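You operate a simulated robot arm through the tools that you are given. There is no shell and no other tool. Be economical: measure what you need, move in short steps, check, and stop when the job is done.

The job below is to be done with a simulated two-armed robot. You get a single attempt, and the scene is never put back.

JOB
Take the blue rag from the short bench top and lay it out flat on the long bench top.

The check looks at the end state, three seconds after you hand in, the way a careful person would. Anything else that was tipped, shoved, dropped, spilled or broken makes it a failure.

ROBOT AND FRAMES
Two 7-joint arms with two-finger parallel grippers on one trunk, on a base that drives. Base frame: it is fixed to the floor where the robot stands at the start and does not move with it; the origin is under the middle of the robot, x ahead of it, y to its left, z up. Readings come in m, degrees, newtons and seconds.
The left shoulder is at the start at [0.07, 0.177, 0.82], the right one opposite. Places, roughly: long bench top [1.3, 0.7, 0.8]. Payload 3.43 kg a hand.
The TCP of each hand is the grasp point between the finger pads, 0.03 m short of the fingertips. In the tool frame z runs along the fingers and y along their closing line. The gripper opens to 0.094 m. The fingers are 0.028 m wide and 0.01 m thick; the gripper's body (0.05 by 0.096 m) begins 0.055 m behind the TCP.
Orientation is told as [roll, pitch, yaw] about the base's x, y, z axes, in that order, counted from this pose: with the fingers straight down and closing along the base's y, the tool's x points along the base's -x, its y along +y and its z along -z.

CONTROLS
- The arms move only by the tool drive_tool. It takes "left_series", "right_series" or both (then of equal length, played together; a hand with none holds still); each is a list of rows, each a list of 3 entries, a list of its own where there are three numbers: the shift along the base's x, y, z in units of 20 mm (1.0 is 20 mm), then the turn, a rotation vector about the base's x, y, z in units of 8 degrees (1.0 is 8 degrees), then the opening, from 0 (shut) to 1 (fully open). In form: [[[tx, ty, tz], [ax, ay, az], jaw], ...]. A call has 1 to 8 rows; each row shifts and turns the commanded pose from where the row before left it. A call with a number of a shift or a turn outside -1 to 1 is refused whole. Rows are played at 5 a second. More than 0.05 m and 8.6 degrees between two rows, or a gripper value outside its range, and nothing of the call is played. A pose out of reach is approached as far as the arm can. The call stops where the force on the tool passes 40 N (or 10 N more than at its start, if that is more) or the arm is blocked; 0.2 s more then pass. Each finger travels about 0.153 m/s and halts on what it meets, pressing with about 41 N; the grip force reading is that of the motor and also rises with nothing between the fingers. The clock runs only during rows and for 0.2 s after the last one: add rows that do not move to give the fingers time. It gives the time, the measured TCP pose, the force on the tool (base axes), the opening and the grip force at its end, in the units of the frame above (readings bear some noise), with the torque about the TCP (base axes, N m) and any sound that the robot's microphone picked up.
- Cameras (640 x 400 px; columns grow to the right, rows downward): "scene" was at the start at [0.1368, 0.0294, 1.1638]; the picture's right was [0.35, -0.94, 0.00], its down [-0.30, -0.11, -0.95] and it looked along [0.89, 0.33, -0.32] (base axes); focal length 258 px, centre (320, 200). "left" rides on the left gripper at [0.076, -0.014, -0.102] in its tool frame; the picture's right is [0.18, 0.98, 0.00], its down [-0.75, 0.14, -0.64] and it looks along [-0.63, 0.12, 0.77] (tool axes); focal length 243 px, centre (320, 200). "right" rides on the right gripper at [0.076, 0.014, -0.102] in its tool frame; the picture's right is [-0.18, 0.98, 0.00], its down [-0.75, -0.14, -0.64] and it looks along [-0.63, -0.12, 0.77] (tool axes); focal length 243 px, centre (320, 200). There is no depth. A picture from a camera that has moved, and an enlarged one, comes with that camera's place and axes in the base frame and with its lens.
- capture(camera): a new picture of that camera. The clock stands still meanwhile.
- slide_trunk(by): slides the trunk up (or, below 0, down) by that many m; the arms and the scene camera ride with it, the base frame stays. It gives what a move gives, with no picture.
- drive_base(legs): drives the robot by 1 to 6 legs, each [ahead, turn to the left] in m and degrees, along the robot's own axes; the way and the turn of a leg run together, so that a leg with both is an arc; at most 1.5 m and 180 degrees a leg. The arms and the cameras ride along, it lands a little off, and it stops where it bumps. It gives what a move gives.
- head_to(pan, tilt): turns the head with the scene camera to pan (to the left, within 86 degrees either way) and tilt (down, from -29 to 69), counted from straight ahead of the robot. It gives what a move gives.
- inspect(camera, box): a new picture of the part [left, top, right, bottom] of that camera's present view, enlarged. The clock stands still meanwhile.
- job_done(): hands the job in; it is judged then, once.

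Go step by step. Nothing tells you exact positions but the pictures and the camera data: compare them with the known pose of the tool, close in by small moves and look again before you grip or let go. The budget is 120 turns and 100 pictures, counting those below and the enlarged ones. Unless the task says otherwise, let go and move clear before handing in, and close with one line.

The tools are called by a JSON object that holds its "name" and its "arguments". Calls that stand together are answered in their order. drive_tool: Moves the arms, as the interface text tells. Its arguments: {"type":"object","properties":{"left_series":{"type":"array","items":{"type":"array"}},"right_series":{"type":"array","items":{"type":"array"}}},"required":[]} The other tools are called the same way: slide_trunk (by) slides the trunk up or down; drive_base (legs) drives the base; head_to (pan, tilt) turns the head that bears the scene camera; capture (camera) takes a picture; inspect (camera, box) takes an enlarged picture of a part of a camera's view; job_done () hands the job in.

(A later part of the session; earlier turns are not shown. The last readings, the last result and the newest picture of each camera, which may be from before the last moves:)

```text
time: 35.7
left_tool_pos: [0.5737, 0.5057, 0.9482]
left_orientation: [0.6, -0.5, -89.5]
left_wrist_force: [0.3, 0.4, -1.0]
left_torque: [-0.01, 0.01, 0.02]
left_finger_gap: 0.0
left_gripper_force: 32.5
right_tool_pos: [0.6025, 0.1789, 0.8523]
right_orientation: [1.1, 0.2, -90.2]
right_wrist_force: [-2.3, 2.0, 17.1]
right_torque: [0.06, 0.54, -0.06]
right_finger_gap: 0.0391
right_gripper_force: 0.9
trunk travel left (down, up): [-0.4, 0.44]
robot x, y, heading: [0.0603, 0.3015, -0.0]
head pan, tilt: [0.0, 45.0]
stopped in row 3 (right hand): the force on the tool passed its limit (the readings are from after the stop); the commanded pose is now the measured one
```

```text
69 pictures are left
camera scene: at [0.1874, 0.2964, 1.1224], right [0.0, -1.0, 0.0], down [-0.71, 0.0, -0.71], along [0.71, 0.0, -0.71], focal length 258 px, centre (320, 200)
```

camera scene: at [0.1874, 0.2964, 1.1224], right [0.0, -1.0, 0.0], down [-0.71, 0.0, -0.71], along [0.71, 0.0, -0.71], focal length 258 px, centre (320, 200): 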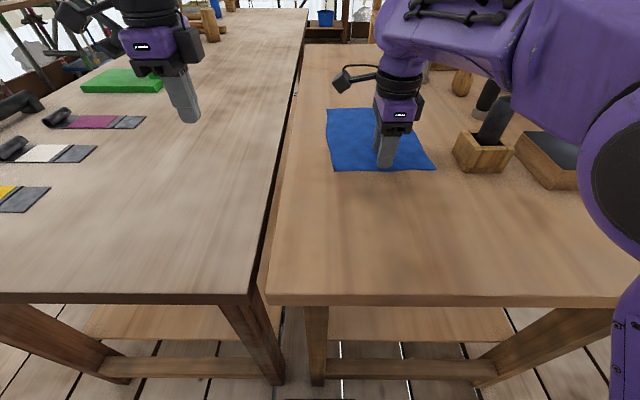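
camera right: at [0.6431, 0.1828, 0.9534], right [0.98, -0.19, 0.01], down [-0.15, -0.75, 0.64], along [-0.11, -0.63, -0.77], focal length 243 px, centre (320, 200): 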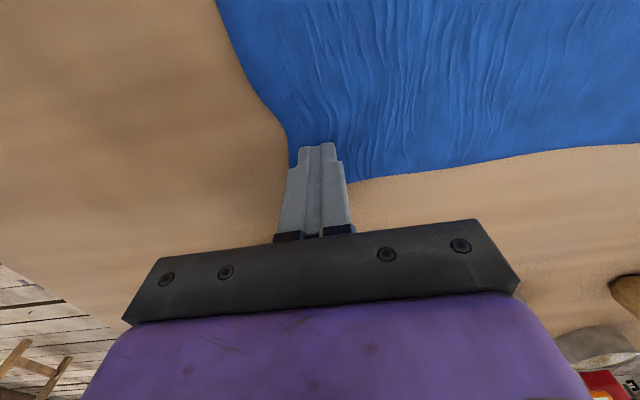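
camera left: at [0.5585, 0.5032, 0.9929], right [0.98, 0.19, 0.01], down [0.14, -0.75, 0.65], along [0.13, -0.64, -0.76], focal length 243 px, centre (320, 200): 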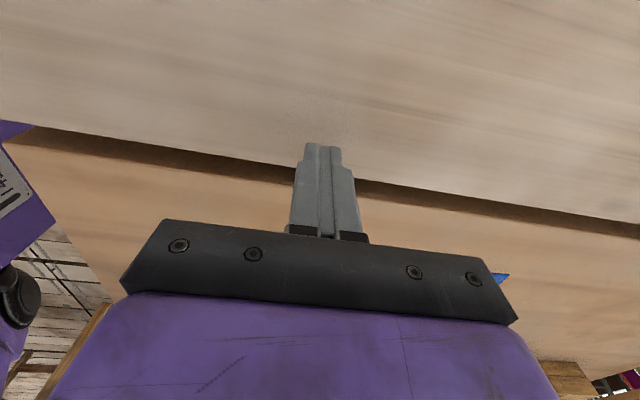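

The rag follows the fingers. I'll carry on with the lighter 17 N press.

{"name": "drive_tool", "arguments": {"right_series": [[[-0.5, 0, 0], [0, 0, 0], 0.4], [[-0.5, 0, 0], [0, 0, 0], 0.4], [[-0.5, 0, 0], [0, 0, 0], 0.4], [[-0.5, 0, 0], [0, 0, 0], 0.4], [[-0.5, 0, 0], [0, 0, 0], 0.4], [[-0.5, 0, 0], [0, 0, 0], 0.4], [[-0.5, 0, 0], [0, 0, 0], 0.4], [[-0.5, 0, 0], [0, 0, 0], 0.4]]}}

{"name": "capture", "arguments": {"camera": "scene"}}

```text
time: 37.5
left_tool_pos: [0.5735, 0.5054, 0.9489]
left_orientation: [0.5, -0.5, -89.7]
left_wrist_force: [0.4, 0.4, -0.2]
left_torque: [0.01, 0.01, 0.01]
left_finger_gap: 0.0
left_gripper_force: 33.1
right_tool_pos: [0.5211, 0.1786, 0.8521]
right_orientation: [1.0, -0.1, -90.1]
right_wrist_force: [5.5, -0.3, 27.8]
right_torque: [-0.05, 0.51, 0.03]
right_finger_gap: 0.0331
right_gripper_force: 0.2
trunk travel left (down, up): [-0.4, 0.44]
robot x, y, heading: [0.0575, 0.2978, 0.2]
head pan, tilt: [0.0, 45.0]
```

```text
68 pictures are left
camera scene: at [0.1873, 0.2962, 1.1229], right [0.0, -1.0, 0.0], down [-0.71, 0.0, -0.71], along [0.71, 0.0, -0.71], focal length 258 px, centre (320, 200)
```

scene: 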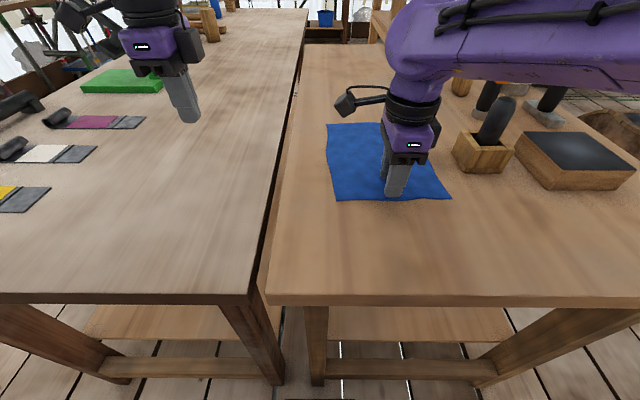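

The rag now spans x≈0.49–0.745, y≈0.08–0.28. Next I re-press with fingers wide open along x, about 7 cm behind the left edge, and push it towards +y so that its edge bridges the gap.

{"name": "drive_tool", "arguments": {"right_series": [[[0, 0, 1], [0, 0, 0], 0.4], [[0.6, 0.2, 0.5], [0, 0, 0], 1], [[1, 0.2, 0], [0, 0, 0], 1], [[1, 0.2, 0], [0, 0, 0], 1], [[1, 0.2, 0], [0, 0, 0], 1], [[1, 0.2, 0], [0, 0, 0], 1], [[0, 0, -0.7], [0, 0, 0], 1], [[0, 0, -0.6], [0, 0, 0], 1]]}}

{"name": "drive_tool", "arguments": {"right_series": [[[0, 0, -0.2], [0, 0, 0], 1], [[0, 0, -0.1], [0, 0, 0], 1]]}}

{"name": "capture", "arguments": {"camera": "scene"}}

```text
time: 39.3
left_tool_pos: [0.5739, 0.5057, 0.9486]
left_orientation: [0.3, -0.5, -89.7]
left_wrist_force: [-0.7, -0.3, -0.9]
left_torque: [-0.02, 0.01, 0.02]
left_finger_gap: 0.0
left_gripper_force: 33.1
right_tool_pos: [0.6156, 0.1981, 0.8541]
right_orientation: [0.8, 0.0, -90.1]
right_wrist_force: [0.4, 0.1, -0.6]
right_torque: [0.0, -0.01, -0.01]
right_finger_gap: 0.094
right_gripper_force: 0.1
trunk travel left (down, up): [-0.4, 0.44]
robot x, y, heading: [0.0571, 0.3002, -0.0]
head pan, tilt: [0.0, 45.0]
```

```text
time: 39.9
left_tool_pos: [0.5724, 0.5053, 0.9503]
left_orientation: [0.5, -0.5, -89.7]
left_wrist_force: [-0.6, 0.0, -0.5]
left_torque: [-0.01, 0.02, 0.01]
left_finger_gap: 0.0
left_gripper_force: 32.7
right_tool_pos: [0.6142, 0.1981, 0.852]
right_orientation: [1.4, 0.1, -90.2]
right_wrist_force: [2.4, -3.5, 30.2]
right_torque: [-0.18, 1.62, 0.22]
right_finger_gap: 0.092
right_gripper_force: 0.1
trunk travel left (down, up): [-0.4, 0.44]
robot x, y, heading: [0.0591, 0.2976, -0.1]
head pan, tilt: [0.0, 45.0]
```

```text
67 pictures are left
camera scene: at [0.1862, 0.2959, 1.1236], right [0.0, -1.0, 0.0], down [-0.71, 0.0, -0.71], along [0.71, 0.0, -0.71], focal length 258 px, centre (320, 200)
```

scene: 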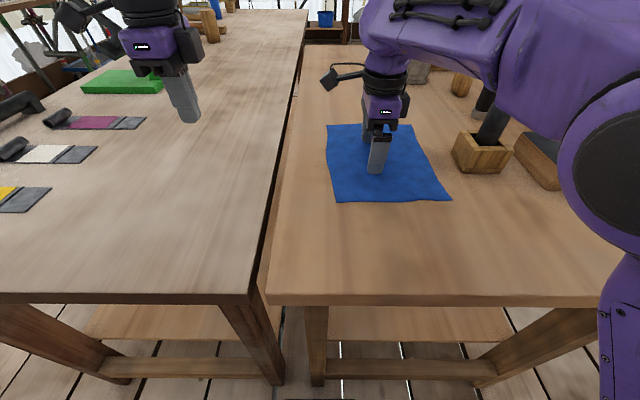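

Pressed at 30 N; I'll ease off slightly and push left.

{"name": "drive_tool", "arguments": {"right_series": [[[0, 0.3, 0.08], [0, 0, 0], 1], [[0, 0.5, 0], [0, 0, 0], 1], [[0, 0.5, 0], [0, 0, 0], 1], [[0, 0.5, 0], [0, 0, 0], 1], [[0, 0.5, 0], [0, 0, 0], 1], [[0, 0.5, 0], [0, 0, 0], 1], [[0, 0.5, 0], [0, 0, 0], 1]]}}

{"name": "capture", "arguments": {"camera": "scene"}}

```text
time: 41.5
left_tool_pos: [0.5723, 0.504, 0.9504]
left_orientation: [0.6, -0.5, -89.6]
left_wrist_force: [0.0, 0.3, 0.2]
left_torque: [0.02, 0.01, 0.0]
left_finger_gap: 0.0002
left_gripper_force: 33.1
right_tool_pos: [0.613, 0.262, 0.8527]
right_orientation: [1.3, 0.0, -90.1]
right_wrist_force: [0.5, -8.7, 34.6]
right_torque: [-0.44, 1.96, 0.49]
right_finger_gap: 0.0936
right_gripper_force: 0.0
trunk travel left (down, up): [-0.4, 0.44]
robot x, y, heading: [0.0579, 0.2959, -0.0]
head pan, tilt: [0.0, 45.0]
```

```text
66 pictures are left
camera scene: at [0.1852, 0.2948, 1.1233], right [0.0, -1.0, 0.0], down [-0.7, 0.0, -0.71], along [0.71, 0.0, -0.7], focal length 258 px, centre (320, 200)
```

scene: 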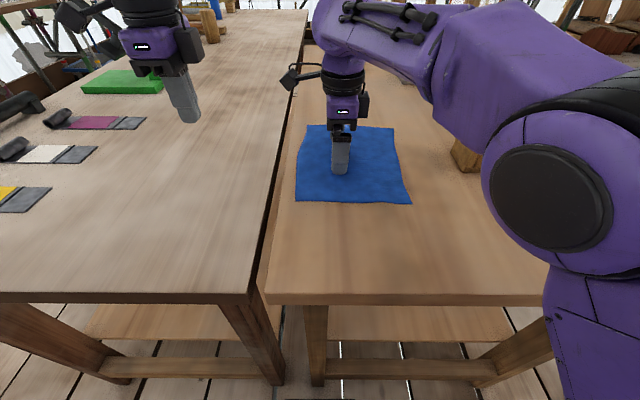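

It slides flat. I'll continue until the fingers are near y≈0.345, moving the left hand further away.

{"name": "drive_tool", "arguments": {"right_series": [[[0, 0.2, 0.08], [0, 0, 0], 1], [[0, 0.5, 0], [0, 0, 0], 1], [[0, 0.5, 0], [0, 0, 0], 1], [[0, 0.5, 0], [0, 0, 0], 1], [[0, 0.5, 0], [0, 0, 0], 1], [[0, 0.5, 0], [0, 0, 0], 1], [[0, 0.5, 0], [0, 0, 0], 1], [[0, 0.5, 0], [0, 0, 0], 1]], "left_series": [[[0, 1, 0.5], [0, 0, 0], 0], [[0, 1, 0.5], [0, 0, 0], 0], [[0, 1, 0.5], [0, 0, 0], 0], [[0, 1, 0.5], [0, 0, 0], 0], [[0, 1, 0.5], [0, 0, 0], 0], [[0, 1, 0], [0, 0, 0], 0], [[0, 1, 0], [0, 0, 0], 0], [[0, 0, 0], [0, 0, 0], 0]]}}

{"name": "capture", "arguments": {"camera": "scene"}}

{"name": "capture", "arguments": {"camera": "right"}}

```text
time: 43.5
left_tool_pos: [0.574, 0.6464, 0.9983]
left_orientation: [0.4, -0.4, -89.6]
left_wrist_force: [0.1, -0.9, -0.2]
left_torque: [0.02, -0.01, 0.02]
left_finger_gap: 0.0
left_gripper_force: 33.7
right_tool_pos: [0.6302, 0.3073, 0.8695]
right_orientation: [0.8, 3.8, -93.5]
right_wrist_force: [0.2, -0.4, -0.6]
right_torque: [0.01, 0.02, -0.01]
right_finger_gap: 0.0942
right_gripper_force: 0.0
trunk travel left (down, up): [-0.4, 0.44]
robot x, y, heading: [0.0578, 0.2993, -0.1]
head pan, tilt: [0.0, 45.0]
stopped in row 8 (right hand): the arm was blocked; the commanded pose is now the measured one
```

```text
65 pictures are left
camera scene: at [0.189, 0.2956, 1.1227], right [0.0, -1.0, 0.0], down [-0.71, 0.0, -0.71], along [0.71, 0.0, -0.71], focal length 258 px, centre (320, 200)
```

scene: 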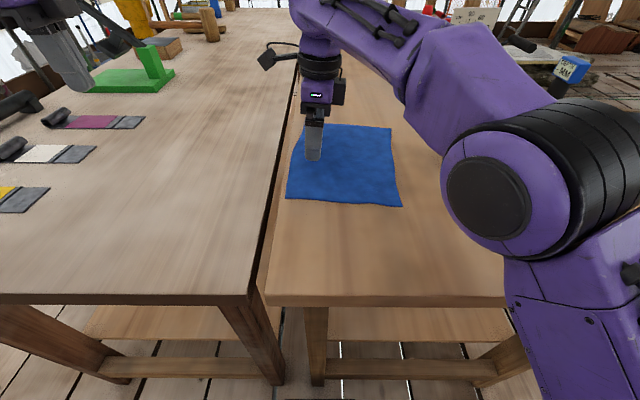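

```text
64 pictures are left
camera right: at [0.6475, 0.3766, 0.9768], right [0.97, -0.24, 0.0], down [-0.2, -0.78, 0.59], along [-0.14, -0.57, -0.81], focal length 243 px, centre (320, 200)
```

right: 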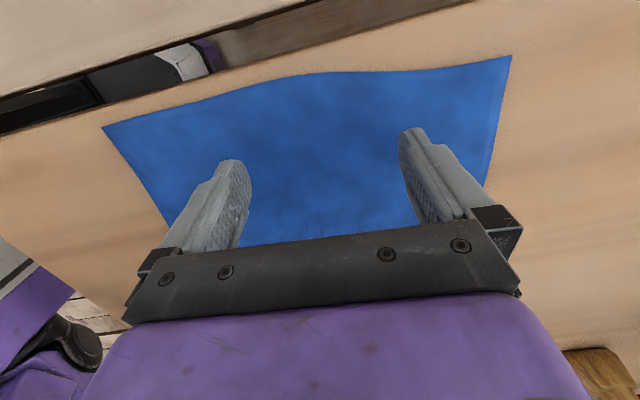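

The right wrist reached its joint limit, but the rag moved well: it's now at y≈0.12–0.35. I'll retract the right hand and continue pushing with the left, which works well on that side.

{"name": "drive_tool", "arguments": {"right_series": [[[0, 0, 1], [0, 0, 0], 1], [[0, -0.5, 1], [0, 0, 0.4], 1], [[0, -1, 1], [0, 0, 0], 1], [[-0.5, -1, 1], [0, 0, 0], 1], [[-0.5, -1, 0], [0, 0, 0], 1], [[-0.5, -1, 0], [0, 0, 0], 1], [[-0.5, -1, 0], [0, 0, 0], 1], [[-0.5, -1, 0], [0, 0, 0], 1]], "left_series": [[[0, -0.5, 0], [0, 0, 0], 1], [[0, -0.5, 0], [0, 0, 0], 1], [[0, -0.5, 0], [0, 0, 0], 1], [[0, -0.5, 0], [0, 0, 0], 1], [[0.5, -1, 0], [0, 0, 0], 1], [[0.5, -1, 0], [0, 0, 0], 1], [[0.5, -1, 0], [0, 0, 0], 1], [[0.5, -1, 0], [0, 0, 0], 1]]}}

{"name": "drive_tool", "arguments": {"right_series": [[[0, -1, 0], [0, 0, 0], 1], [[0, -1, 0], [0, 0, 0], 1], [[0, -1, 0], [0, 0, 0], 1], [[0, 0, 0], [0, 0, 0], 1], [[0, 0, 0], [0, 0, 0], 1], [[0, 0, 0], [0, 0, 0], 1], [[0, 0, 0], [0, 0, 0], 1], [[0, 0, 0], [0, 0, 0], 1]], "left_series": [[[0, -1, 0], [0, 0, 0], 1], [[0, -1, 0], [0, 0, 0], 1], [[0, -1, -0.5], [0, 0, 0], 1], [[0, -1, -0.5], [0, 0, 0], 1], [[0, -1, -1], [0, 0, 0], 1], [[0, -1, -1], [0, 0, 0], 1], [[0, -1, -1], [0, 0, 0], 1], [[0, -1, -1], [0, 0, 0], 1]]}}

{"name": "capture", "arguments": {"camera": "scene"}}

```text
time: 45.3
left_tool_pos: [0.6155, 0.5256, 0.9986]
left_orientation: [0.4, -0.4, -89.5]
left_wrist_force: [-0.3, -0.9, 0.7]
left_torque: [-0.02, 0.01, -0.01]
left_finger_gap: 0.0943
left_gripper_force: 0.0
right_tool_pos: [0.5796, 0.1778, 0.9514]
right_orientation: [0.9, 3.7, -90.0]
right_wrist_force: [-0.7, 0.9, 0.0]
right_torque: [0.0, 0.02, -0.04]
right_finger_gap: 0.0941
right_gripper_force: 0.1
trunk travel left (down, up): [-0.4, 0.44]
robot x, y, heading: [0.0574, 0.2979, -0.1]
head pan, tilt: [0.0, 45.0]
```

```text
time: 47.1
left_tool_pos: [0.6156, 0.3669, 0.898]
left_orientation: [0.5, -0.5, -89.6]
left_wrist_force: [-1.4, -1.2, -0.3]
left_torque: [0.03, 0.01, -0.02]
left_finger_gap: 0.094
left_gripper_force: 0.0
right_tool_pos: [0.581, 0.1197, 0.9491]
right_orientation: [1.0, 3.6, -89.9]
right_wrist_force: [0.8, 0.0, 1.1]
right_torque: [-0.02, -0.01, 0.02]
right_finger_gap: 0.0941
right_gripper_force: 0.1
trunk travel left (down, up): [-0.4, 0.44]
robot x, y, heading: [0.0588, 0.2975, -0.2]
head pan, tilt: [0.0, 45.0]
```

```text
63 pictures are left
camera scene: at [0.1894, 0.2952, 1.1226], right [0.0, -1.0, 0.0], down [-0.71, 0.0, -0.71], along [0.71, 0.0, -0.71], focal length 258 px, centre (320, 200)
```

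scene: 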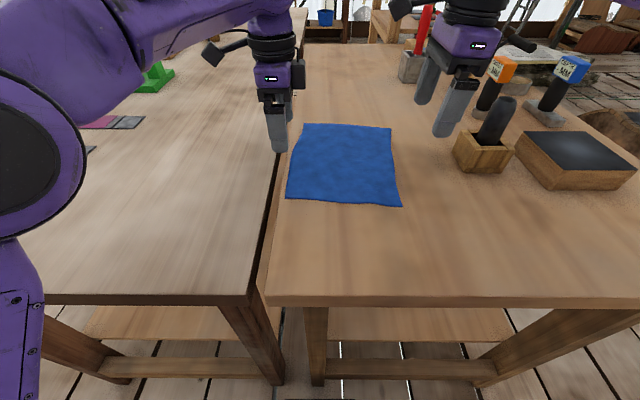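

Rag lies flat at the left edge of the short bench. I'll place the left hand at y≈0.275 on it and press.

{"name": "drive_tool", "arguments": {"left_series": [[[-0.2, -0.9, 0], [0, 0, 0], 1], [[-0.2, -0.9, 0], [0, 0, 0], 1], [[0, -0.9, 0], [0, 0, 0], 1], [[0, -0.9, 0], [0, 0, 0], 1], [[0, -0.9, -0.8], [0, 0, 0], 1], [[0, 0, -0.8], [0, 0, 0], 1], [[0, 0, -0.5], [0, 0, 0], 1]]}}

{"name": "drive_tool", "arguments": {"left_series": [[[0, 0, -0.2], [0, 0, 0], 1], [[0, 0, -0.1], [0, 0, 0], 1]]}}

{"name": "capture", "arguments": {"camera": "scene"}}

```text
time: 48.7
left_tool_pos: [0.6063, 0.2762, 0.8564]
left_orientation: [0.4, -0.4, -89.7]
left_wrist_force: [-0.6, 0.4, -0.1]
left_torque: [0.0, 0.0, 0.0]
left_finger_gap: 0.0943
left_gripper_force: 0.0
right_tool_pos: [0.58, 0.1192, 0.9493]
right_orientation: [0.8, 3.7, -89.8]
right_wrist_force: [-0.8, 0.3, -0.6]
right_torque: [-0.03, 0.02, 0.03]
right_finger_gap: 0.094
right_gripper_force: 0.0
trunk travel left (down, up): [-0.4, 0.44]
robot x, y, heading: [0.0582, 0.3004, 0.0]
head pan, tilt: [0.0, 45.0]
```

```text
time: 49.3
left_tool_pos: [0.6054, 0.2757, 0.8514]
left_orientation: [0.5, -0.6, -89.6]
left_wrist_force: [0.3, -0.3, 6.6]
left_torque: [0.0, 0.41, 0.04]
left_finger_gap: 0.0937
left_gripper_force: 0.0
right_tool_pos: [0.5771, 0.1197, 0.9503]
right_orientation: [1.0, 3.7, -89.9]
right_wrist_force: [-0.7, 0.0, 0.1]
right_torque: [0.02, -0.02, -0.01]
right_finger_gap: 0.094
right_gripper_force: 0.1
trunk travel left (down, up): [-0.4, 0.44]
robot x, y, heading: [0.0589, 0.2977, -0.1]
head pan, tilt: [0.0, 45.0]
```

```text
62 pictures are left
camera scene: at [0.1884, 0.2954, 1.1229], right [0.0, -1.0, 0.0], down [-0.71, 0.0, -0.71], along [0.71, 0.0, -0.71], focal length 258 px, centre (320, 200)
```

scene: 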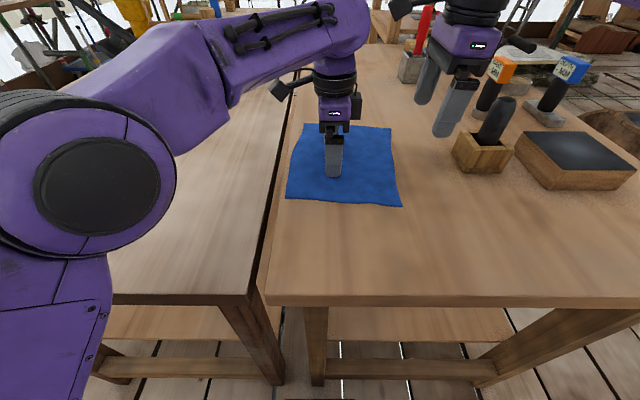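

Contact is light; I'll press to about 18 N and push towards the gap.

{"name": "drive_tool", "arguments": {"left_series": [[[0, 0, -0.15], [0, 0, 0], 1], [[0, 0.4, 0], [0, 0, 0], 1], [[0, 0.5, 0], [0, 0, 0], 1], [[0, 0.5, 0], [0, 0, 0], 1], [[0, 0.5, 0], [0, 0, 0], 1], [[0, 0.5, 0], [0, 0, 0], 1], [[0, 0.5, 0], [0, 0, 0], 1], [[0, 0.4, 0], [0, 0, 0], 1]]}}

{"name": "capture", "arguments": {"camera": "scene"}}

{"name": "capture", "arguments": {"camera": "left"}}

```text
time: 50.3
left_tool_pos: [0.6045, 0.2998, 0.8521]
left_orientation: [0.9, -1.0, -89.7]
left_wrist_force: [-1.5, -3.9, 19.2]
left_torque: [0.1, 1.17, 0.2]
left_finger_gap: 0.0942
left_gripper_force: 0.0
right_tool_pos: [0.5787, 0.1199, 0.9502]
right_orientation: [1.0, 3.6, -90.0]
right_wrist_force: [0.9, -0.4, -0.5]
right_torque: [0.01, 0.01, 0.02]
right_finger_gap: 0.0941
right_gripper_force: 0.0
trunk travel left (down, up): [-0.4, 0.44]
robot x, y, heading: [0.0572, 0.2993, 0.1]
head pan, tilt: [0.0, 45.0]
stopped in row 5 (left hand): the force on the tool passed its limit (the readings are from after the stop); the commanded pose is now the measured one
```

```text
61 pictures are left
camera scene: at [0.1872, 0.2958, 1.1226], right [0.0, -1.0, 0.0], down [-0.71, 0.0, -0.71], along [0.71, 0.0, -0.71], focal length 258 px, centre (320, 200)
```

scene: 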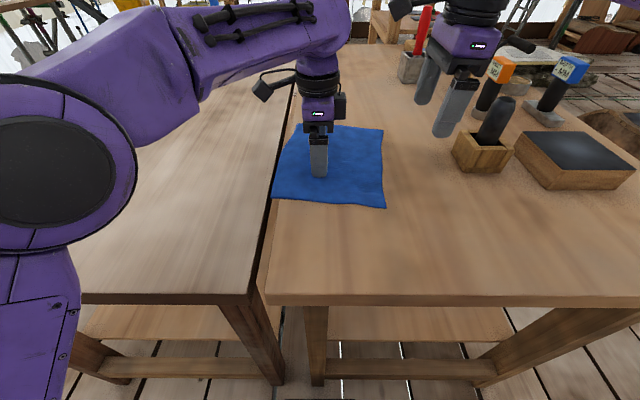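

```text
60 pictures are left
camera left: at [0.5889, 0.3786, 0.9522], right [0.98, 0.19, 0.01], down [0.14, -0.74, 0.66], along [0.13, -0.64, -0.75], focal length 243 px, centre (320, 200)
```

left: 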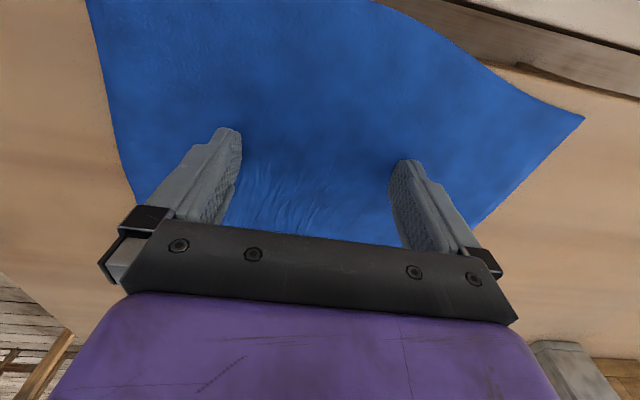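

The leading edge is starting over the gap. I'll push on another 4.5 cm.

{"name": "drive_tool", "arguments": {"left_series": [[[0, 0.3, 0.03], [0, 0, 0], 1], [[0, 0.4, 0], [0, 0, 0], 1], [[0, 0.4, 0], [0, 0, 0], 1], [[0, 0.4, 0], [0, 0, 0], 1], [[0, 0.4, 0], [0, 0, 0], 1], [[0, 0.4, 0], [0, 0, 0], 1]]}}

{"name": "capture", "arguments": {"camera": "scene"}}

{"name": "capture", "arguments": {"camera": "left"}}

```text
time: 51.7
left_tool_pos: [0.6034, 0.3457, 0.8519]
left_orientation: [0.8, -0.7, -89.5]
left_wrist_force: [0.4, -6.7, 27.6]
left_torque: [0.06, 1.54, 0.41]
left_finger_gap: 0.0936
left_gripper_force: 0.1
right_tool_pos: [0.5779, 0.1181, 0.951]
right_orientation: [1.1, 3.7, -90.0]
right_wrist_force: [0.3, -1.0, 0.0]
right_torque: [-0.01, 0.0, 0.03]
right_finger_gap: 0.094
right_gripper_force: 0.1
trunk travel left (down, up): [-0.4, 0.44]
robot x, y, heading: [0.0575, 0.2987, -0.0]
head pan, tilt: [0.0, 45.0]
```

```text
59 pictures are left
camera scene: at [0.186, 0.2942, 1.1232], right [0.0, -1.0, 0.0], down [-0.71, 0.0, -0.71], along [0.71, 0.0, -0.71], focal length 258 px, centre (320, 200)
```

scene: 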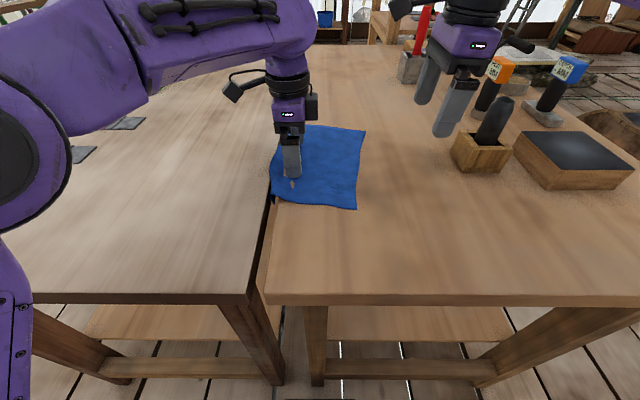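

```text
58 pictures are left
camera left: at [0.5881, 0.423, 0.9524], right [0.98, 0.19, 0.01], down [0.14, -0.74, 0.65], along [0.13, -0.64, -0.76], focal length 243 px, centre (320, 200)
```

left: 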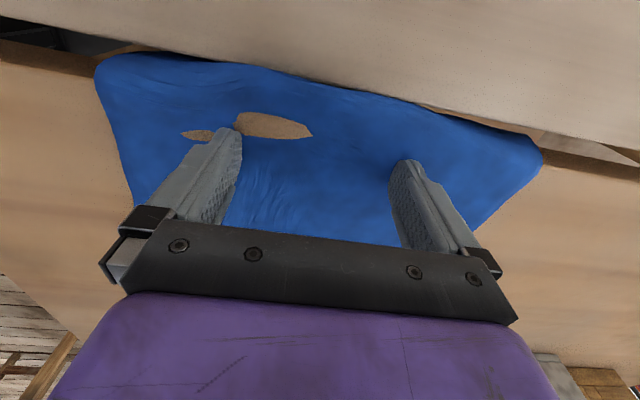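

The leading edge dropped into the gap, so plain pushing won't bridge it. The torque readings also show that only the near finger of each hand was bearing, which explains the failed pinch; I'll pull the rag back out, then retry the pinch with the fingers levelled.

{"name": "drive_tool", "arguments": {"left_series": [[[0, -0.3, 0], [0, 0, 0], 1], [[0, -0.5, 0], [0, 0, 0], 1], [[0, -0.5, 0], [0, 0, 0], 1], [[0, -0.5, 0], [0, 0, 0], 1], [[0, -0.5, 0], [0, 0, 0], 1], [[0, -0.5, 0], [0, 0, 0], 1], [[0, -0.5, 0], [0, 0, 0], 1]]}}

{"name": "capture", "arguments": {"camera": "left"}}

{"name": "capture", "arguments": {"camera": "scene"}}

```text
time: 53.3
left_tool_pos: [0.6049, 0.2817, 0.8526]
left_orientation: [0.8, -0.8, -89.7]
left_wrist_force: [0.8, 8.0, 32.3]
left_torque: [0.56, 1.81, -0.45]
left_finger_gap: 0.0937
left_gripper_force: 0.1
right_tool_pos: [0.5758, 0.12, 0.9521]
right_orientation: [1.1, 3.5, -90.0]
right_wrist_force: [-0.2, 0.3, -0.2]
right_torque: [-0.03, -0.01, 0.01]
right_finger_gap: 0.0941
right_gripper_force: 0.1
trunk travel left (down, up): [-0.4, 0.44]
robot x, y, heading: [0.0571, 0.2959, 0.0]
head pan, tilt: [0.0, 45.0]
```

```text
57 pictures are left
camera left: at [0.5884, 0.3595, 0.9523], right [0.98, 0.19, 0.01], down [0.14, -0.74, 0.65], along [0.13, -0.64, -0.76], focal length 243 px, centre (320, 200)
```

left: 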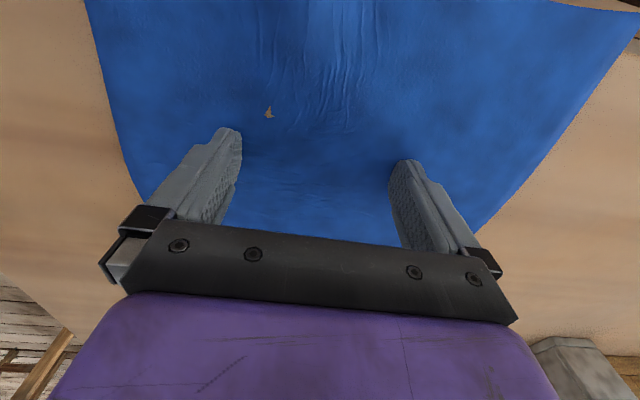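

```text
56 pictures are left
camera scene: at [0.1857, 0.2966, 1.1231], right [0.0, -1.0, 0.0], down [-0.7, 0.0, -0.71], along [0.71, 0.0, -0.7], focal length 258 px, centre (320, 200)
```

scene: 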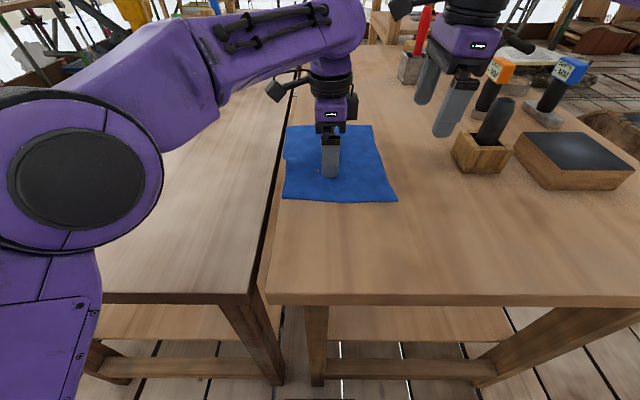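

The rag came back out cleanly. Now I'll test a levelled pinch with the left hand near the near-left corner: lift, tilt about 2° to lower the far finger, and press.

{"name": "drive_tool", "arguments": {"left_series": [[[0, 0, 1], [0, 0, 0], 0.8], [[-1, 0.5, 0], [0, 0.25, 0], 0.7], [[-1, 0.5, 0], [0, 0, 0], 0.7], [[-1, 0.5, 0], [0, 0, 0], 0.7], [[0, 0, -0.7], [0, 0, 0], 0.7], [[0, 0, -0.25], [0, 0, 0], 0.7], [[0, 0, -0.1], [0, 0, 0], 0.7]]}}

{"name": "drive_tool", "arguments": {"left_series": [[[0, 0, -0.1], [0, 0, 0], 0.7]]}}

```text
time: 54.9
left_tool_pos: [0.5458, 0.3102, 0.8506]
left_orientation: [-1.0, -0.8, -89.7]
left_wrist_force: [4.4, 0.3, 23.9]
left_torque: [0.27, -1.1, -0.08]
left_finger_gap: 0.0677
left_gripper_force: 1.8
right_tool_pos: [0.5777, 0.1193, 0.9515]
right_orientation: [1.0, 3.8, -89.9]
right_wrist_force: [-0.5, 0.5, 0.0]
right_torque: [0.01, 0.02, -0.01]
right_finger_gap: 0.094
right_gripper_force: 0.0
trunk travel left (down, up): [-0.4, 0.44]
robot x, y, heading: [0.0566, 0.302, 0.1]
head pan, tilt: [0.0, 45.0]
```

```text
time: 55.3
left_tool_pos: [0.5467, 0.3116, 0.8519]
left_orientation: [-0.7, -1.0, -89.5]
left_wrist_force: [-3.7, 0.9, 14.6]
left_torque: [0.25, -0.47, 0.09]
left_finger_gap: 0.0632
left_gripper_force: 0.0
right_tool_pos: [0.5782, 0.1189, 0.9487]
right_orientation: [0.8, 3.8, -90.1]
right_wrist_force: [0.2, -0.5, 0.0]
right_torque: [0.01, 0.0, 0.02]
right_finger_gap: 0.0941
right_gripper_force: 0.1
trunk travel left (down, up): [-0.4, 0.44]
robot x, y, heading: [0.0577, 0.2957, 0.1]
head pan, tilt: [0.0, 45.0]
stopped in row 1 (left hand): the force on the tool passed its limit (the readings are from after the stop); the commanded pose is now the measured one
```

Now the far finger bears, so level is about midway. I'll trim back ~0.7° and press.

{"name": "drive_tool", "arguments": {"left_series": [[[0, 0, 0], [0, -0.08, 0], 0.7], [[0, 0, -0.08], [0, 0, 0], 0.7]]}}

```text
time: 55.9
left_tool_pos: [0.5451, 0.3109, 0.8523]
left_orientation: [-0.1, -1.1, -89.5]
left_wrist_force: [1.6, -2.9, 30.4]
left_torque: [0.26, 0.48, 0.06]
left_finger_gap: 0.0642
left_gripper_force: 0.1
right_tool_pos: [0.5763, 0.1183, 0.951]
right_orientation: [1.0, 3.6, -90.1]
right_wrist_force: [0.6, 0.0, -0.7]
right_torque: [-0.01, 0.05, -0.04]
right_finger_gap: 0.0941
right_gripper_force: 0.1
trunk travel left (down, up): [-0.4, 0.44]
robot x, y, heading: [0.0578, 0.2975, -0.0]
head pan, tilt: [0.0, 45.0]
```

Both fingers bear at 30 N in total. One more small trim, then close partway and look.

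{"name": "drive_tool", "arguments": {"left_series": [[[0, 0, 0], [0, 0.035, 0], 0.7], [[0, 0, 0], [0, 0, 0], 0.6], [[0, 0, 0], [0, 0, 0], 0.5], [[0, 0, 0], [0, 0, 0], 0.4]]}}

{"name": "capture", "arguments": {"camera": "left"}}

{"name": "inspect", "arguments": {"camera": "scene", "box": [240, 100, 400, 200]}}

```text
time: 56.9
left_tool_pos: [0.5446, 0.3115, 0.851]
left_orientation: [-0.3, -0.9, -89.6]
left_wrist_force: [-1.1, -0.1, 36.3]
left_torque: [0.44, -0.2, -0.03]
left_finger_gap: 0.0365
left_gripper_force: 0.0
right_tool_pos: [0.5769, 0.119, 0.9527]
right_orientation: [1.1, 3.7, -89.9]
right_wrist_force: [-0.4, -0.1, 0.0]
right_torque: [0.0, 0.01, 0.05]
right_finger_gap: 0.0938
right_gripper_force: 0.0
trunk travel left (down, up): [-0.4, 0.44]
robot x, y, heading: [0.0565, 0.2953, 0.2]
head pan, tilt: [0.0, 45.0]
```

```text
55 pictures are left
camera left: at [0.5303, 0.3887, 0.9519], right [0.98, 0.19, -0.01], down [0.15, -0.74, 0.65], along [0.12, -0.64, -0.76], focal length 243 px, centre (320, 200)
```

left: 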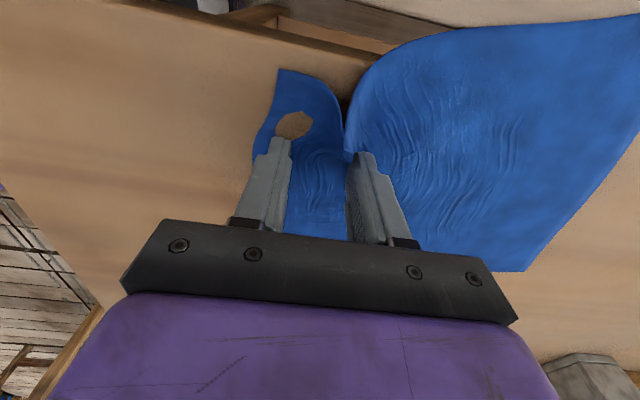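

```text
4.00 times, centred on (320, 150) of scene
camera zoom: at [0.1849, 0.2952, 1.1233], right [0.0, -1.0, 0.0], down [-0.7, 0.0, -0.71], along [0.71, 0.0, -0.7], focal length 1031 px, centre (320, 400)
```

zoom: 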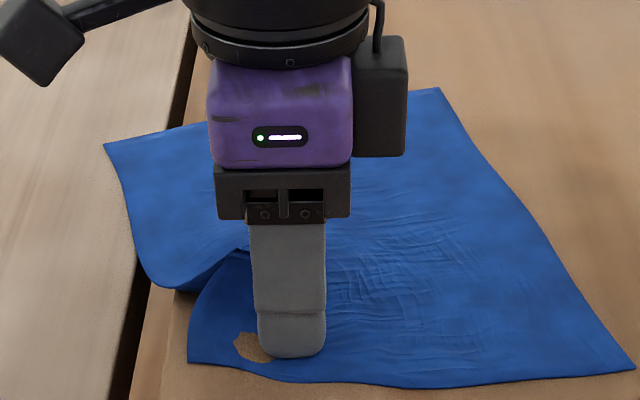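

The cloth buckles into a ridge between the fingers. I'll close fully on it.

{"name": "drive_tool", "arguments": {"left_series": [[[0, 0, 0.05], [0, 0, 0], 0.3], [[0, 0, 0], [0, 0, 0], 0.2], [[0, 0, 0], [0, 0, 0], 0.1], [[0, 0, 0], [0, 0, 0], 0.0], [[0, 0, 0], [0, 0, 0], 0.0]]}}

{"name": "capture", "arguments": {"camera": "left"}}

{"name": "drive_tool", "arguments": {"left_series": [[[0, 0, 0.5], [0, 0, 0], 0], [[0, 0, 0.5], [0, 0, 0], 0.0], [[0, 0, 0.5], [0, 0, 0], 0.0], [[0, 0, 0.5], [0, 0, 0], 0.0]]}}

{"name": "capture", "arguments": {"camera": "left"}}

{"name": "inspect", "arguments": {"camera": "scene", "box": [240, 100, 400, 200]}}

```text
time: 58.1
left_tool_pos: [0.5438, 0.3111, 0.8518]
left_orientation: [-0.4, -0.9, -89.6]
left_wrist_force: [-0.3, -0.8, 35.7]
left_torque: [0.34, 0.07, -0.05]
left_finger_gap: 0.0027
left_gripper_force: 37.1
right_tool_pos: [0.5773, 0.1196, 0.9518]
right_orientation: [1.0, 3.6, -90.0]
right_wrist_force: [0.1, 0.7, 0.3]
right_torque: [0.03, 0.01, -0.02]
right_finger_gap: 0.0941
right_gripper_force: 0.0
trunk travel left (down, up): [-0.4, 0.44]
robot x, y, heading: [0.0611, 0.2965, 0.1]
head pan, tilt: [0.0, 45.0]
```

```text
53 pictures are left
camera left: at [0.5307, 0.3893, 0.9518], right [0.98, 0.19, -0.01], down [0.15, -0.74, 0.65], along [0.12, -0.64, -0.76], focal length 243 px, centre (320, 200)
```

left: 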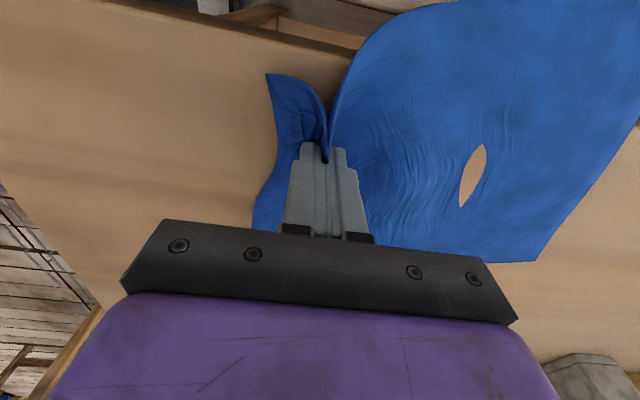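

```text
time: 59.1
left_tool_pos: [0.5472, 0.311, 0.8893]
left_orientation: [-0.7, -0.7, -89.7]
left_wrist_force: [0.2, -0.7, -0.1]
left_torque: [0.0, -0.03, -0.01]
left_finger_gap: 0.0025
left_gripper_force: 37.1
right_tool_pos: [0.5796, 0.1198, 0.9501]
right_orientation: [0.8, 3.7, -90.0]
right_wrist_force: [0.5, 0.1, 0.8]
right_torque: [-0.04, -0.01, 0.0]
right_finger_gap: 0.0941
right_gripper_force: 0.1
trunk travel left (down, up): [-0.4, 0.44]
robot x, y, heading: [0.0588, 0.2969, -0.0]
head pan, tilt: [0.0, 45.0]
```

```text
52 pictures are left
camera left: at [0.5335, 0.3887, 0.9889], right [0.98, 0.19, -0.02], down [0.15, -0.74, 0.65], along [0.11, -0.64, -0.76], focal length 243 px, centre (320, 200)
```

left: 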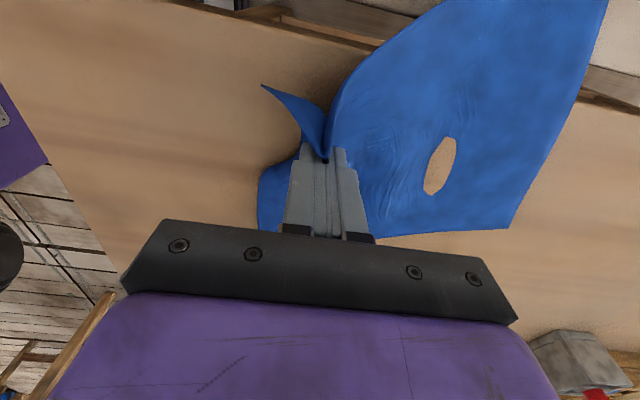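

```text
4.00 times, centred on (320, 150) of scene
camera zoom: at [0.1888, 0.2955, 1.1226], right [0.0, -1.0, 0.0], down [-0.71, 0.0, -0.71], along [0.71, 0.0, -0.71], focal length 1031 px, centre (320, 400)
```

zoom: 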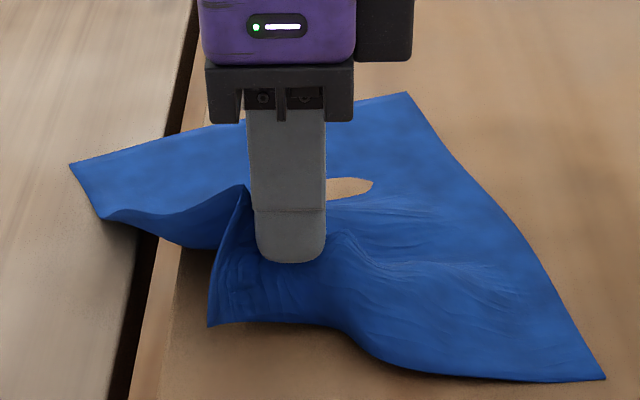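

Gripped: the rag lifts with the left hand, and its far-left corner already lies across the gap. I'll raise slightly and draw the rag over the gap low and slowly, so that the rest trails flat behind.

{"name": "drive_tool", "arguments": {"left_series": [[[0, 0, 0.7], [0, 0, 0], 0], [[0, 0.3, 0.7], [0, 0, 0], 0.0], [[0, 0.6, 0.2], [0, 0, 0], 0.0], [[0, 0.6, 0], [0, 0, 0], 0.0], [[0, 0.6, 0], [0, 0, 0], 0.0], [[0, 0.6, 0], [0, 0, 0], 0.0], [[0, 0.6, 0], [0, 0, 0], 0.0], [[0, 0.6, 0], [0, 0, 0], 0.0]]}}

{"name": "capture", "arguments": {"camera": "scene"}}

```text
time: 60.9
left_tool_pos: [0.5469, 0.3901, 0.9204]
left_orientation: [-0.7, -0.8, -89.7]
left_wrist_force: [0.2, 0.2, -0.7]
left_torque: [-0.01, -0.03, -0.02]
left_finger_gap: 0.002
left_gripper_force: 37.4
right_tool_pos: [0.5787, 0.1189, 0.9499]
right_orientation: [1.0, 3.7, -90.0]
right_wrist_force: [0.6, 0.4, -0.7]
right_torque: [0.01, -0.02, -0.02]
right_finger_gap: 0.094
right_gripper_force: 0.1
trunk travel left (down, up): [-0.4, 0.44]
robot x, y, heading: [0.058, 0.2956, 0.1]
head pan, tilt: [0.0, 45.0]
```

```text
50 pictures are left
camera scene: at [0.189, 0.2958, 1.1227], right [0.0, -1.0, 0.0], down [-0.71, 0.0, -0.71], along [0.71, 0.0, -0.71], focal length 258 px, centre (320, 200)
```

scene: 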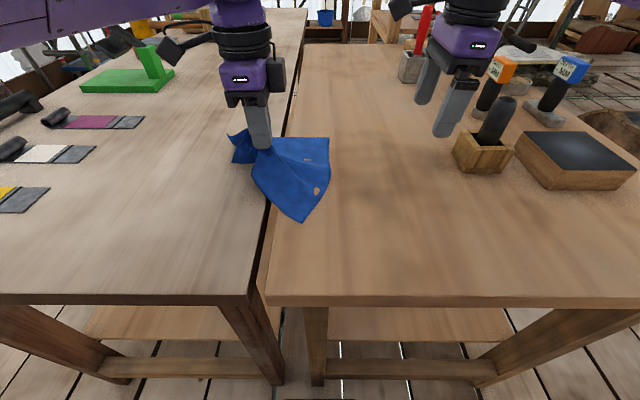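

The rag trails across the gap nicely. I'll continue towards y≈0.66.

{"name": "drive_tool", "arguments": {"left_series": [[[0, 0.8, 0], [0, 0, 0], 0], [[0, 0.8, 0], [0, 0, 0], 0.0], [[0, 0.8, 0], [0, 0, 0], 0.0], [[0, 0.8, 0], [0, 0, 0], 0.0], [[0, 0.8, 0], [0, 0, 0], 0.0], [[0, 0.8, 0], [0, 0, 0], 0.0], [[0, 0.8, 0], [0, 0, 0], 0.0], [[0, 0.8, 0], [0, 0, 0], 0.0]]}}

{"name": "drive_tool", "arguments": {"left_series": [[[0, 0.8, 0], [0, 0, 0], 0], [[0, 0.8, 0], [0, 0, 0], 0.0], [[0, 0.8, 0], [0, 0, 0], 0.0], [[0, 0.8, 0], [0, 0, 0], 0.0], [[0, 0.8, 0], [0, 0, 0], 0.0], [[0, 0.8, 0], [0, 0, 0], 0.0], [[0, 0.8, 0], [0, 0, 0], 0.0]]}}

{"name": "head_to", "arguments": {"pan": 30, "tilt": 45}}

{"name": "capture", "arguments": {"camera": "scene"}}

```text
time: 62.7
left_tool_pos: [0.5472, 0.5192, 0.9216]
left_orientation: [-0.7, -0.9, -89.7]
left_wrist_force: [0.3, -0.4, -0.2]
left_torque: [0.01, -0.02, 0.0]
left_finger_gap: 0.0021
left_gripper_force: 37.2
right_tool_pos: [0.5798, 0.1194, 0.9489]
right_orientation: [0.8, 3.7, -90.0]
right_wrist_force: [-0.6, 0.0, 0.2]
right_torque: [0.02, -0.01, 0.01]
right_finger_gap: 0.094
right_gripper_force: 0.1
trunk travel left (down, up): [-0.4, 0.44]
robot x, y, heading: [0.0538, 0.3018, 0.2]
head pan, tilt: [0.0, 45.0]
```

```text
time: 64.3
left_tool_pos: [0.5467, 0.6305, 0.9226]
left_orientation: [-0.6, -0.9, -89.6]
left_wrist_force: [0.3, 0.5, 0.5]
left_torque: [-0.01, 0.03, 0.0]
left_finger_gap: 0.0025
left_gripper_force: 37.0
right_tool_pos: [0.5796, 0.1198, 0.9493]
right_orientation: [0.9, 3.5, -90.0]
right_wrist_force: [0.4, 0.8, -0.8]
right_torque: [0.0, 0.01, 0.04]
right_finger_gap: 0.0942
right_gripper_force: 0.2
trunk travel left (down, up): [-0.4, 0.44]
robot x, y, heading: [0.0584, 0.2971, 0.0]
head pan, tilt: [0.0, 45.0]
```

```text
time: 65.2
left_tool_pos: [0.5466, 0.6304, 0.9226]
left_orientation: [-0.7, -0.8, -89.6]
left_wrist_force: [0.0, 0.3, 0.2]
left_torque: [-0.01, 0.02, -0.05]
left_finger_gap: 0.0028
left_gripper_force: 37.0
right_tool_pos: [0.5789, 0.1198, 0.9492]
right_orientation: [0.8, 3.7, -90.0]
right_wrist_force: [-0.2, 0.4, 0.3]
right_torque: [0.0, 0.0, 0.0]
right_finger_gap: 0.0941
right_gripper_force: 0.0
trunk travel left (down, up): [-0.4, 0.44]
robot x, y, heading: [0.0608, 0.3001, 0.2]
head pan, tilt: [30.0, 45.0]
```

```text
49 pictures are left
camera scene: at [0.1782, 0.3362, 1.1226], right [0.5, -0.87, 0.0], down [-0.61, -0.35, -0.71], along [0.61, 0.35, -0.71], focal length 258 px, centre (320, 200)
```

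scene: 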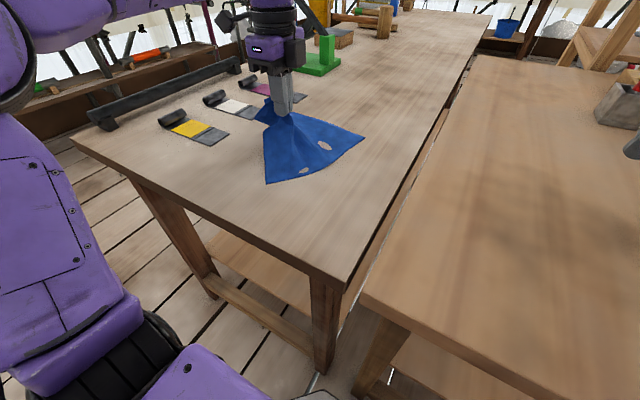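

The rag is now completely on the long bench, hanging from the left hand. I'll take a closer look before lowering.

{"name": "inspect", "arguments": {"camera": "scene", "box": [190, 70, 390, 195]}}

{"name": "capture", "arguments": {"camera": "left"}}

```text
3.20 times, centred on (290, 132) of scene
camera zoom: at [0.1782, 0.3362, 1.1226], right [0.5, -0.87, 0.0], down [-0.61, -0.35, -0.71], along [0.61, 0.35, -0.71], focal length 825 px, centre (416, 416)
```

zoom: 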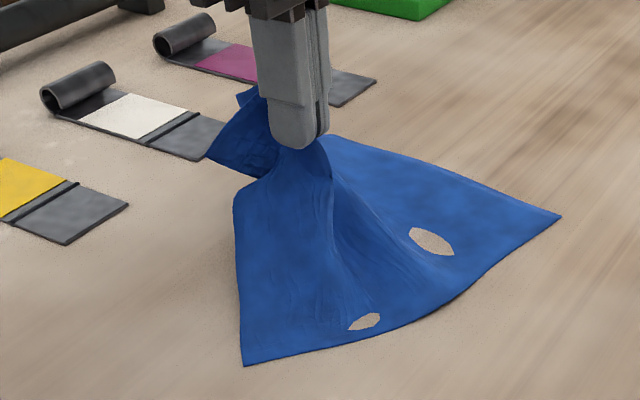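

```text
47 pictures are left
camera left: at [0.5336, 0.7077, 1.0223], right [0.98, 0.19, -0.01], down [0.15, -0.74, 0.65], along [0.11, -0.64, -0.76], focal length 243 px, centre (320, 200)
```

left: 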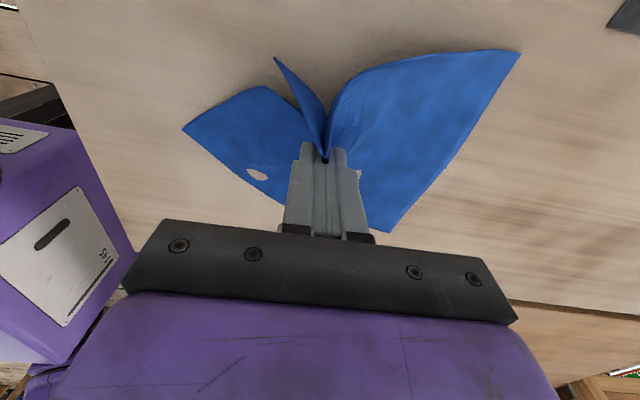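

The sample cards start at y≈0.76, so there's clearance. I'll lower the hand to just above the bench and release.

{"name": "drive_tool", "arguments": {"left_series": [[[0, 0.1, -0.8], [0, 0, 0], 0], [[0, 0.1, -0.8], [0, 0, 0], 0.0], [[0, 0.1, -0.8], [0, 0, 0], 0.0], [[0, 0.1, -0.7], [0, 0, 0], 0.0], [[0, 0, -0.1], [0, 0, 0], 0.0], [[0, 0, 0], [0, 0, 0], 0.1], [[0, 0, 0], [0, 0, 0], 0.3], [[0, 0, 0], [0, 0, 0], 0.5]]}}

{"name": "drive_tool", "arguments": {"left_series": [[[0, 0, 0.5], [0, 0, 0], 0.5], [[0, 0, 1], [0, 0, 0], 0.5], [[0, 0, 1], [0, 0, 0], 0.5], [[0, 0, 1], [0, 0, 0], 0.5], [[0, 0, 1], [0, 0, 0], 0.5], [[0, 0, 0], [0, 0, 0], 0.5]]}}

{"name": "capture", "arguments": {"camera": "left"}}

{"name": "inspect", "arguments": {"camera": "scene", "box": [190, 70, 390, 195]}}

```text
time: 67.0
left_tool_pos: [0.5456, 0.637, 0.8573]
left_orientation: [-0.7, -0.9, -89.6]
left_wrist_force: [-0.3, 0.1, -0.1]
left_torque: [0.0, 0.0, -0.01]
left_finger_gap: 0.0471
left_gripper_force: 0.2
right_tool_pos: [0.5788, 0.1183, 0.9491]
right_orientation: [0.9, 3.7, -90.0]
right_wrist_force: [-1.4, -0.4, 0.3]
right_torque: [-0.02, 0.0, -0.05]
right_finger_gap: 0.0943
right_gripper_force: 0.1
trunk travel left (down, up): [-0.4, 0.44]
robot x, y, heading: [0.058, 0.3022, 0.0]
head pan, tilt: [30.0, 45.0]
```

```text
time: 68.5
left_tool_pos: [0.5492, 0.6381, 0.9472]
left_orientation: [-0.6, -0.9, -89.6]
left_wrist_force: [0.6, 0.1, 0.0]
left_torque: [-0.01, -0.03, -0.01]
left_finger_gap: 0.0472
left_gripper_force: 0.0
right_tool_pos: [0.5798, 0.1193, 0.9487]
right_orientation: [0.9, 3.7, -89.9]
right_wrist_force: [1.3, -0.9, -0.4]
right_torque: [0.04, -0.01, 0.02]
right_finger_gap: 0.0943
right_gripper_force: 0.1
trunk travel left (down, up): [-0.4, 0.44]
robot x, y, heading: [0.0599, 0.2978, 0.0]
head pan, tilt: [30.0, 45.0]
```

```text
46 pictures are left
camera left: at [0.5351, 0.7157, 1.0478], right [0.98, 0.19, -0.02], down [0.15, -0.74, 0.65], along [0.11, -0.64, -0.76], focal length 243 px, centre (320, 200)
```

left: 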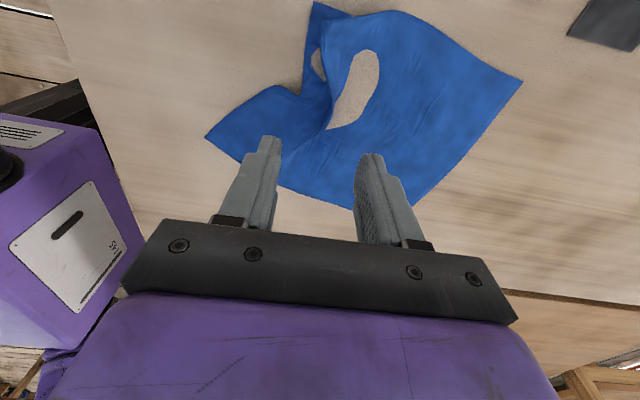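

```text
3.20 times, centred on (290, 132) of scene
camera zoom: at [0.1782, 0.3364, 1.1226], right [0.5, -0.87, 0.0], down [-0.61, -0.35, -0.71], along [0.61, 0.35, -0.71], focal length 825 px, centre (416, 416)
```

zoom: 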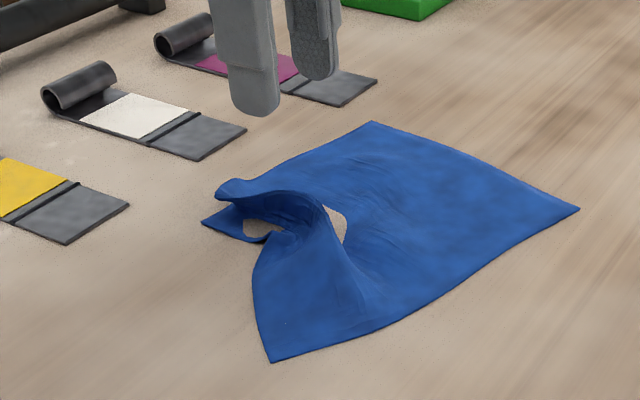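

The rag is down, with a raised fold near its near-left corner. I'll let it settle for a moment, moving the hand up, and look again.

{"name": "drive_tool", "arguments": {"left_series": [[[0, 0.5, 1], [0, 0, 0], 0], [[0, 0.5, 1], [0, 0, 0], 0], [[0, 0.5, 0], [0, 0, 0], 0], [[0, 0, 0], [0, 0, 0], 0], [[0, 0, 0], [0, 0, 0], 0], [[0, 0, 0], [0, 0, 0], 0], [[0, 0, 0], [0, 0, 0], 0], [[0, 0, 0], [0, 0, 0], 0]]}}

{"name": "inspect", "arguments": {"camera": "scene", "box": [190, 70, 390, 195]}}

{"name": "capture", "arguments": {"camera": "left"}}

```text
time: 70.2
left_tool_pos: [0.5483, 0.6688, 0.9879]
left_orientation: [-0.7, -0.9, -89.6]
left_wrist_force: [0.8, 0.0, -0.3]
left_torque: [-0.01, 0.02, 0.01]
left_finger_gap: 0.0
left_gripper_force: 33.2
right_tool_pos: [0.5811, 0.1201, 0.9497]
right_orientation: [1.0, 3.6, -89.9]
right_wrist_force: [0.2, 0.6, -0.2]
right_torque: [0.0, 0.01, 0.02]
right_finger_gap: 0.0938
right_gripper_force: 0.0
trunk travel left (down, up): [-0.4, 0.44]
robot x, y, heading: [0.0553, 0.3, 0.1]
head pan, tilt: [30.0, 45.0]
```

```text
3.20 times, centred on (290, 132) of scene
camera zoom: at [0.1782, 0.3363, 1.1227], right [0.5, -0.87, 0.0], down [-0.61, -0.35, -0.71], along [0.61, 0.35, -0.71], focal length 825 px, centre (416, 416)
```

zoom: 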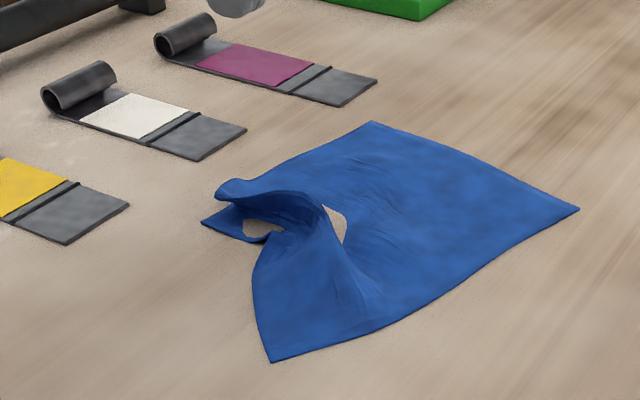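

```text
43 pictures are left
camera left: at [0.5351, 0.7448, 1.0874], right [0.98, 0.19, -0.01], down [0.15, -0.74, 0.65], along [0.11, -0.64, -0.76], focal length 243 px, centre (320, 200)
```

left: 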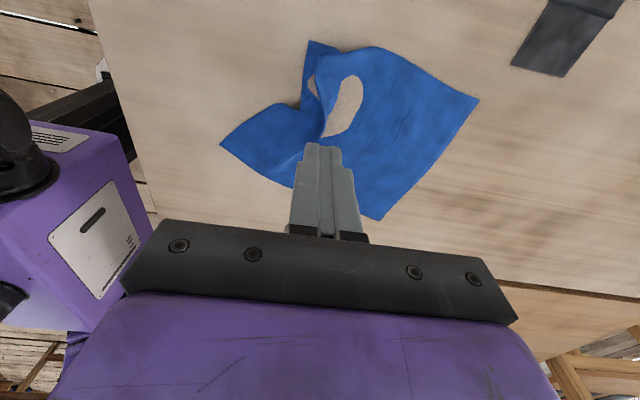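

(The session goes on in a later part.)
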